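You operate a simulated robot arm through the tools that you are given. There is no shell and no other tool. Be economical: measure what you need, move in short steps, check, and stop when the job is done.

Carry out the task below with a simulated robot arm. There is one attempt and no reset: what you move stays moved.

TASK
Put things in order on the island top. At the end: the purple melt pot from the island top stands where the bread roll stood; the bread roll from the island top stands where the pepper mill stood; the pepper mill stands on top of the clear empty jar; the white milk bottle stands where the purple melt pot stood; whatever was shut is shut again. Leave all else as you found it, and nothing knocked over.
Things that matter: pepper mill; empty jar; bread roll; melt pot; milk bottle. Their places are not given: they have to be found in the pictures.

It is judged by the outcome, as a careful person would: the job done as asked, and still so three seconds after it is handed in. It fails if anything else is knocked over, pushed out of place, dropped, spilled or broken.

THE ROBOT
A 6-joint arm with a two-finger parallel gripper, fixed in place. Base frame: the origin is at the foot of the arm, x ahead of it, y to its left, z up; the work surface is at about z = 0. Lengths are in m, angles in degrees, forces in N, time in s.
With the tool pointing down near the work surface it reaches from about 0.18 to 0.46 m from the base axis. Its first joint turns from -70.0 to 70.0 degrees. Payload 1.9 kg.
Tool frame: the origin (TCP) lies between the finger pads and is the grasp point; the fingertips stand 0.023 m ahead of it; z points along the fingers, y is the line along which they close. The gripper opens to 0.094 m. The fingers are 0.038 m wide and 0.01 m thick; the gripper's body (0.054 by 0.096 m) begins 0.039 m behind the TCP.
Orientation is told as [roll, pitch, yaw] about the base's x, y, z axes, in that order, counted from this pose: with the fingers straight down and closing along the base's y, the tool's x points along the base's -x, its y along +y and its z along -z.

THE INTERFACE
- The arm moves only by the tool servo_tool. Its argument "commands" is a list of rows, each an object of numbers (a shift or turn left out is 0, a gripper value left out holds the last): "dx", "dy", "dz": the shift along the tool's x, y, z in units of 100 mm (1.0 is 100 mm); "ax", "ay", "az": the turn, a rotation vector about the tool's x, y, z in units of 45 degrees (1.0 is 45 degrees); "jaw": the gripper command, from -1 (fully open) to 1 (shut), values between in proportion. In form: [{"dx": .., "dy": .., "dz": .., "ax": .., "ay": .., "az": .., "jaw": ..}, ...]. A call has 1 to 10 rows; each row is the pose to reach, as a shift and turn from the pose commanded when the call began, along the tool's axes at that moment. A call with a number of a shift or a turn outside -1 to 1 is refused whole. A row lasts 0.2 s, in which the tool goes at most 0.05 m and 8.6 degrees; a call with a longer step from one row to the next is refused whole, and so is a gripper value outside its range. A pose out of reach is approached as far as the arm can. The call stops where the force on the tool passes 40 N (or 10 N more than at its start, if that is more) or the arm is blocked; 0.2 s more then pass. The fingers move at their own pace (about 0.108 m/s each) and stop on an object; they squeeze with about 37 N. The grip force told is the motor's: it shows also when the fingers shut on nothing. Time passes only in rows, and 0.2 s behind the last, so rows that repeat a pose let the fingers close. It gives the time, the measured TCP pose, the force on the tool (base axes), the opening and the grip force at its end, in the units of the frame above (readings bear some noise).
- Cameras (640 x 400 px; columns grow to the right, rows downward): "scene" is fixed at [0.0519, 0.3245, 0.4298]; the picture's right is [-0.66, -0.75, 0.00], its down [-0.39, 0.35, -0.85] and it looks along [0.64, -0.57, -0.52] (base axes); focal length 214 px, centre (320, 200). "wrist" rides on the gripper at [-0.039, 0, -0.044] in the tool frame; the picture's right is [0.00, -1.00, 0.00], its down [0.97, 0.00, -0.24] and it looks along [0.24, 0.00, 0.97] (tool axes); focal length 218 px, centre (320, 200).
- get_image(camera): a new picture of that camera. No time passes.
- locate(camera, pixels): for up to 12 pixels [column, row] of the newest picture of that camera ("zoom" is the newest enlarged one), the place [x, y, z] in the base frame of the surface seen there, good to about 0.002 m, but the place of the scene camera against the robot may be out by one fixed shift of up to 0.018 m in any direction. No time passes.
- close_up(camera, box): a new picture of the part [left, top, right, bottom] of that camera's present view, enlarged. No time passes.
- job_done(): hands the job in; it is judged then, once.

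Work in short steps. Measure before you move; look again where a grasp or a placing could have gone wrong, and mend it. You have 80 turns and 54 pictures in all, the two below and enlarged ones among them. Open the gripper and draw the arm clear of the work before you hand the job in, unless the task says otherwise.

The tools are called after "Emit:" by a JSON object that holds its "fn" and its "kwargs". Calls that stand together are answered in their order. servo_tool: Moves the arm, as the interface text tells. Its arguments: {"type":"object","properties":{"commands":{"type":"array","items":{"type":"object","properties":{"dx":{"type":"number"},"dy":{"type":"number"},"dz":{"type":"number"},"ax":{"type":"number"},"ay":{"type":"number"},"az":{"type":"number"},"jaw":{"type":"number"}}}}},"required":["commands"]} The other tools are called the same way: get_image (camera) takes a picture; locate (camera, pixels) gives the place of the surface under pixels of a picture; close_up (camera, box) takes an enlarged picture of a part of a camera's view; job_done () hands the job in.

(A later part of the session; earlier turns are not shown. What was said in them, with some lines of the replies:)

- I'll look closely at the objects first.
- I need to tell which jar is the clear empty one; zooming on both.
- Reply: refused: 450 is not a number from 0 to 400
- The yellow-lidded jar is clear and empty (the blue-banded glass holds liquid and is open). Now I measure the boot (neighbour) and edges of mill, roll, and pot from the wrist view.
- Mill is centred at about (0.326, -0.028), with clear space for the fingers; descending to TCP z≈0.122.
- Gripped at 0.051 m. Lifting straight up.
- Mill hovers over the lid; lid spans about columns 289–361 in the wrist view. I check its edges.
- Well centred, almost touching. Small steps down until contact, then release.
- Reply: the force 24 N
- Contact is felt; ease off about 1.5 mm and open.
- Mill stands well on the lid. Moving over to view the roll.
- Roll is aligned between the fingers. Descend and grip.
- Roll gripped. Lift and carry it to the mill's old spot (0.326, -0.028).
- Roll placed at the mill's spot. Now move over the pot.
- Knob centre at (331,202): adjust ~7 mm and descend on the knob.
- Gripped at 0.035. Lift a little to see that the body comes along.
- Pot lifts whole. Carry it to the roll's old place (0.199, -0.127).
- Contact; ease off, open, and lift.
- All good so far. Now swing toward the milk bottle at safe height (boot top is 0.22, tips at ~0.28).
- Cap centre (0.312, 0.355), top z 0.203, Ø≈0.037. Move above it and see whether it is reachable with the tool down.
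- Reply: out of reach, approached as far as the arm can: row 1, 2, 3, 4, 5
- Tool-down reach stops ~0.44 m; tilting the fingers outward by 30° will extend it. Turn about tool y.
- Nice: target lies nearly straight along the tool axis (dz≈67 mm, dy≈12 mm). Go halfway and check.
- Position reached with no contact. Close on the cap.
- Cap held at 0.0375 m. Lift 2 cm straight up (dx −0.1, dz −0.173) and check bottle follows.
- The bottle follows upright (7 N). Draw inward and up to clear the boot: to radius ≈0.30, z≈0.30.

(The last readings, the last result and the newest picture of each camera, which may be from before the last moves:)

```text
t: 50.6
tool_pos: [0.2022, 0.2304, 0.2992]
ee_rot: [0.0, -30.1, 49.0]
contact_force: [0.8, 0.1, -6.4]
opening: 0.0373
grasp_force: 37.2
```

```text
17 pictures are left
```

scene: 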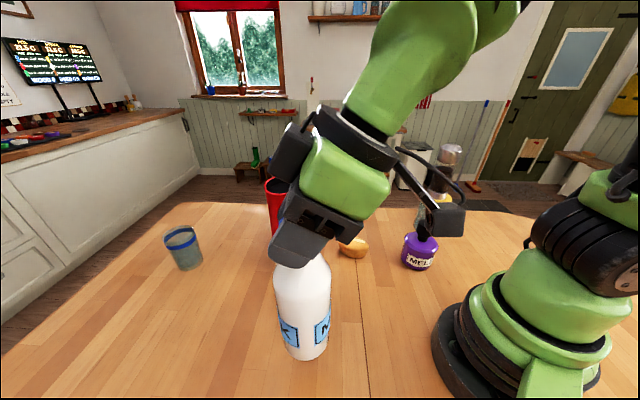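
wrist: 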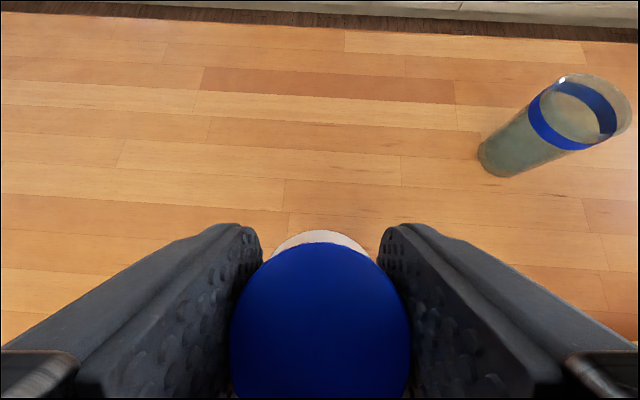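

Swing the bottle around the base at radius 0.307 (inside the boot), three arcs of 18°.

Emit:
{"fn": "servo_tool", "kwargs": {"commands": [{"dx": 0.0146, "dy": -0.32, "dz": -0.0084, "ax": 0.0667, "az": 0.1155}, {"dx": 0.058, "dy": -0.637, "dz": -0.0335, "ax": 0.1333, "az": 0.231}, {"dx": 0.13, "dy": -0.9475, "dz": -0.075, "ax": 0.2, "az": 0.3464}, {"dx": 0.13, "dy": -0.9475, "dz": -0.075, "ax": 0.2, "az": 0.3464}]}}

Emit:
{"fn": "servo_tool", "kwargs": {"commands": [{"dx": 0.0146, "dy": -0.32, "dz": -0.0084, "ax": 0.0667, "az": 0.1155}, {"dx": 0.058, "dy": -0.637, "dz": -0.0335, "ax": 0.1333, "az": 0.231}, {"dx": 0.13, "dy": -0.9475, "dz": -0.075, "ax": 0.2, "az": 0.3464}, {"dx": 0.13, "dy": -0.9475, "dz": -0.075, "ax": 0.2, "az": 0.3464}]}}

Emit:
{"fn": "get_image", "kwargs": {"camera": "scene"}}

```text
t: 51.6
tool_pos: [0.2642, 0.1565, 0.298]
ee_rot: [0.0, -30.1, 30.8]
contact_force: [0.6, 0.0, -6.2]
opening: 0.0371
grasp_force: 37.1
```

```text
t: 52.6
tool_pos: [0.2995, 0.0666, 0.3005]
ee_rot: [0.1, -30.1, 12.8]
contact_force: [-0.3, -0.8, -5.5]
opening: 0.0372
grasp_force: 37.2
```

```text
16 pictures are left
```

scene: 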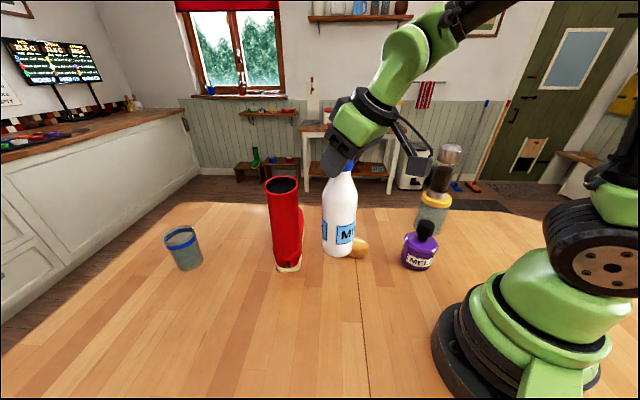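

Emit:
{"fn": "servo_tool", "kwargs": {"commands": [{"dx": 0.0146, "dy": -0.32, "dz": -0.0084, "ax": 0.0667, "az": 0.1155}, {"dx": 0.058, "dy": -0.637, "dz": -0.0335, "ax": 0.1333, "az": 0.231}, {"dx": 0.13, "dy": -0.9475, "dz": -0.075, "ax": 0.2, "az": 0.3464}, {"dx": 0.13, "dy": -0.9475, "dz": -0.075, "ax": 0.2, "az": 0.3464}]}}

```text
t: 53.6
tool_pos: [0.306, -0.0288, 0.301]
ee_rot: [0.2, -30.0, -5.2]
contact_force: [0.1, 0.4, -5.7]
opening: 0.037
grasp_force: 37.5
```

Emit:
{"fn": "servo_tool", "kwargs": {"commands": [{"dx": -0.13, "dy": -0.23, "dz": 0.075, "ax": 0.074, "az": 0.128}, {"dx": -0.26, "dy": -0.46, "dz": 0.15, "ax": 0.148, "az": 0.257}, {"dx": -0.39, "dy": -0.7, "dz": 0.225, "ax": 0.222, "az": 0.385}, {"dx": -0.39, "dy": -0.7, "dz": 0.225, "ax": 0.222, "az": 0.385}]}}

```text
t: 54.6
tool_pos: [0.3439, -0.1024, 0.2992]
ee_rot: [0.0, -29.9, -25.2]
contact_force: [-0.1, -0.3, -5.3]
opening: 0.0371
grasp_force: 37.2
```

Emit:
{"fn": "servo_tool", "kwargs": {"commands": [{"dx": -0.17, "dy": -0.27, "dz": 0.1}, {"dx": -0.334, "dy": -0.541, "dz": 0.193}, {"dx": -0.334, "dy": -0.541, "dz": 0.193}]}}

Emit:
{"fn": "get_image", "kwargs": {"camera": "scene"}}

Emit:
{"fn": "get_image", "kwargs": {"camera": "wrist"}}

```text
t: 55.4
tool_pos: [0.3566, -0.1697, 0.2987]
ee_rot: [0.2, -30.0, -25.2]
contact_force: [-0.1, -0.5, -6.4]
opening: 0.0369
grasp_force: 36.9
```

```text
15 pictures are left
```

scene: 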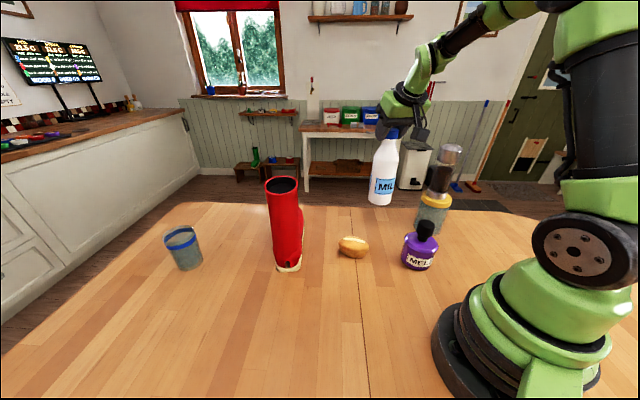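

```text
14 pictures are left
```

wrist: 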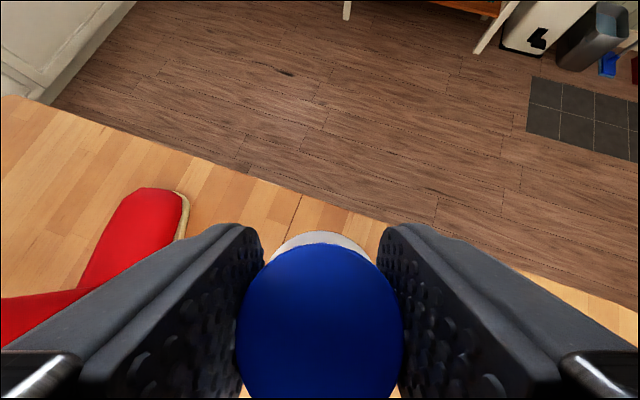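

Lower straight down by ~10 cm to just above the table.

Emit:
{"fn": "servo_tool", "kwargs": {"commands": [{"dx": 0.15, "dy": 0.01, "dz": 0.26}, {"dx": 0.3, "dy": 0.01, "dz": 0.52}, {"dx": 0.43, "dy": 0.01, "dz": 0.745}, {"dx": 0.5, "dy": 0.01, "dz": 0.866}, {"dx": 0.5, "dy": 0.01, "dz": 0.866}]}}

Emit:
{"fn": "close_up", "kwargs": {"camera": "scene", "box": [330, 120, 470, 280]}}

```text
t: 56.6
tool_pos: [0.3578, -0.1686, 0.1998]
ee_rot: [0.2, -30.0, -25.1]
contact_force: [-0.9, 1.2, -1.0]
opening: 0.0362
grasp_force: 36.8
```

```text
2.50 times, centred on (400, 200) of scene
```

zoom: 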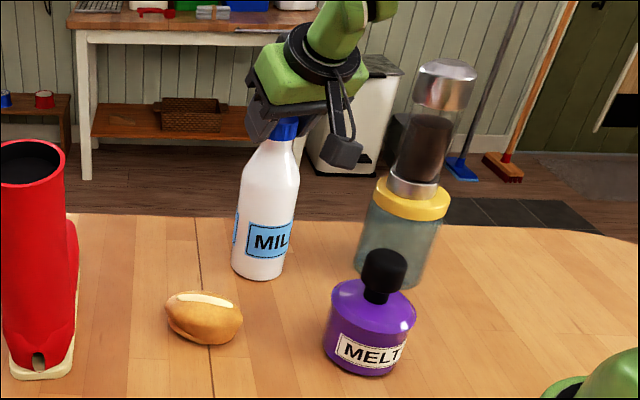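

The weight reading fell to ~-1 N: the bottle is already resting (it slid a few mm in the grip). One tiny step to confirm contact.

Emit:
{"fn": "servo_tool", "kwargs": {"commands": [{"dx": 0.005, "dz": 0.0087}, {"dx": 0.01, "dz": 0.0173}, {"dx": 0.01, "dz": 0.0173}]}}

Emit:
{"fn": "get_image", "kwargs": {"camera": "wrist"}}

```text
t: 57.4
tool_pos: [0.3577, -0.1699, 0.1994]
ee_rot: [0.2, -30.4, -25.1]
contact_force: [-1.7, 2.3, 21.8]
opening: 0.0368
grasp_force: 37.0
```

```text
12 pictures are left
```

wrist: 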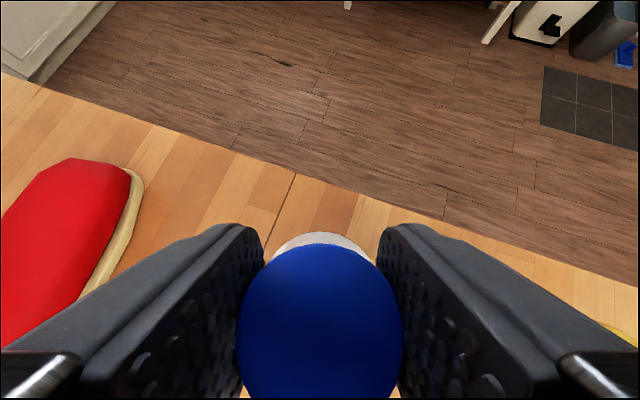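

Firm contact. Ease off, open, wait, then retreat along the tool axis.

Emit:
{"fn": "servo_tool", "kwargs": {"commands": [{"dx": -0.01, "dz": -0.0173}, {"dx": -0.01, "dz": -0.0173}, {"dx": -0.01, "dz": -0.0173, "jaw": 0}, {"dx": -0.01, "dz": -0.0173, "jaw": -1}, {"dx": -0.01, "dz": -0.0173, "jaw": -1}, {"dx": -0.01, "dz": -0.0173, "jaw": -1}]}}

Emit:
{"fn": "close_up", "kwargs": {"camera": "scene", "box": [330, 120, 470, 280]}}

```text
t: 58.8
tool_pos: [0.3567, -0.1694, 0.1998]
ee_rot: [0.2, -30.1, -25.2]
contact_force: [-0.5, -0.9, 0.1]
opening: 0.0942
grasp_force: 0.1
```

```text
2.50 times, centred on (400, 200) of scene
```

zoom: 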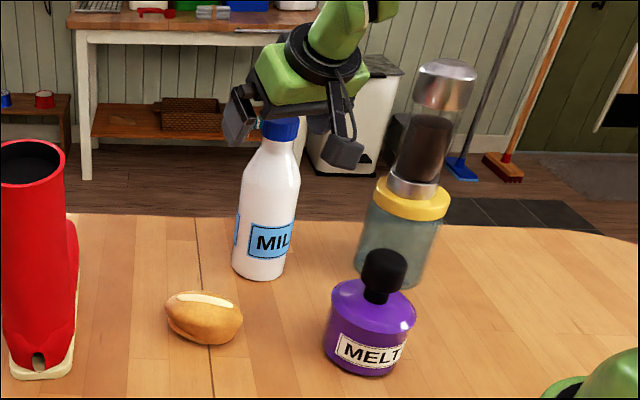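

Bottle stands. Retreat along −z of the tool, then up.

Emit:
{"fn": "servo_tool", "kwargs": {"commands": [{"dz": -0.2}, {"dz": -0.45}, {"dz": -0.75}, {"dz": -1.0}, {"dz": -1.0}]}}

Emit:
{"fn": "servo_tool", "kwargs": {"commands": [{"dy": 0.3, "dz": -0.1}, {"dy": 0.7, "dz": -0.1}, {"dy": 1.0, "dz": -0.1}, {"dy": 1.0, "dz": -0.1}]}}

Emit:
{"fn": "get_image", "kwargs": {"camera": "scene"}}

Emit:
{"fn": "get_image", "kwargs": {"camera": "wrist"}}

```text
t: 60.0
tool_pos: [0.3124, -0.1468, 0.287]
ee_rot: [0.1, -30.2, -25.1]
contact_force: [0.3, 0.1, 0.4]
opening: 0.0941
grasp_force: 0.0
```

```text
t: 61.0
tool_pos: [0.3479, -0.053, 0.2951]
ee_rot: [0.3, -30.1, -25.2]
contact_force: [-0.3, 0.0, 0.1]
opening: 0.0939
grasp_force: 0.1
```

```text
10 pictures are left
```

scene: 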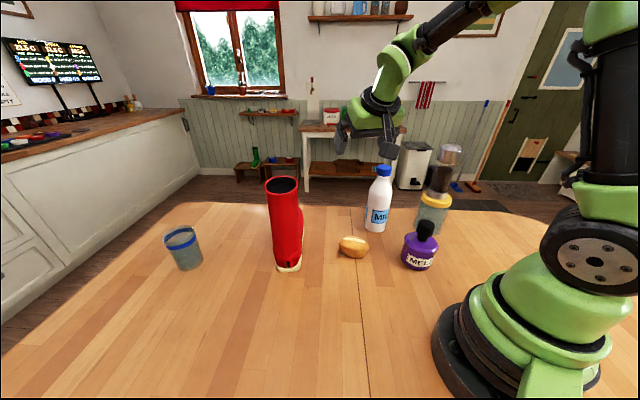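

```text
9 pictures are left
```

wrist: 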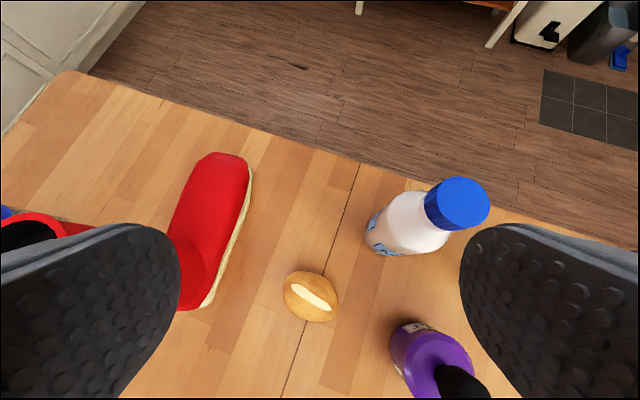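

All items stand in their places, the gripper is open, and the arm is clear of the work.

Emit:
{"fn": "job_done", "kwargs": {}}

```text
The job is handed in.
```

I handed the job in with all four moves done:
- The pepper mill stands on the lid of the clear empty jar. I took that to be the yellow-lidded one, because the blue-banded glass is open and holds liquid.
- The bread roll is where the mill stood.
- The melt pot is where the roll stood.
- The milk bottle is where the pot stood.

Nothing was opened, and in the last pictures nothing was knocked over.
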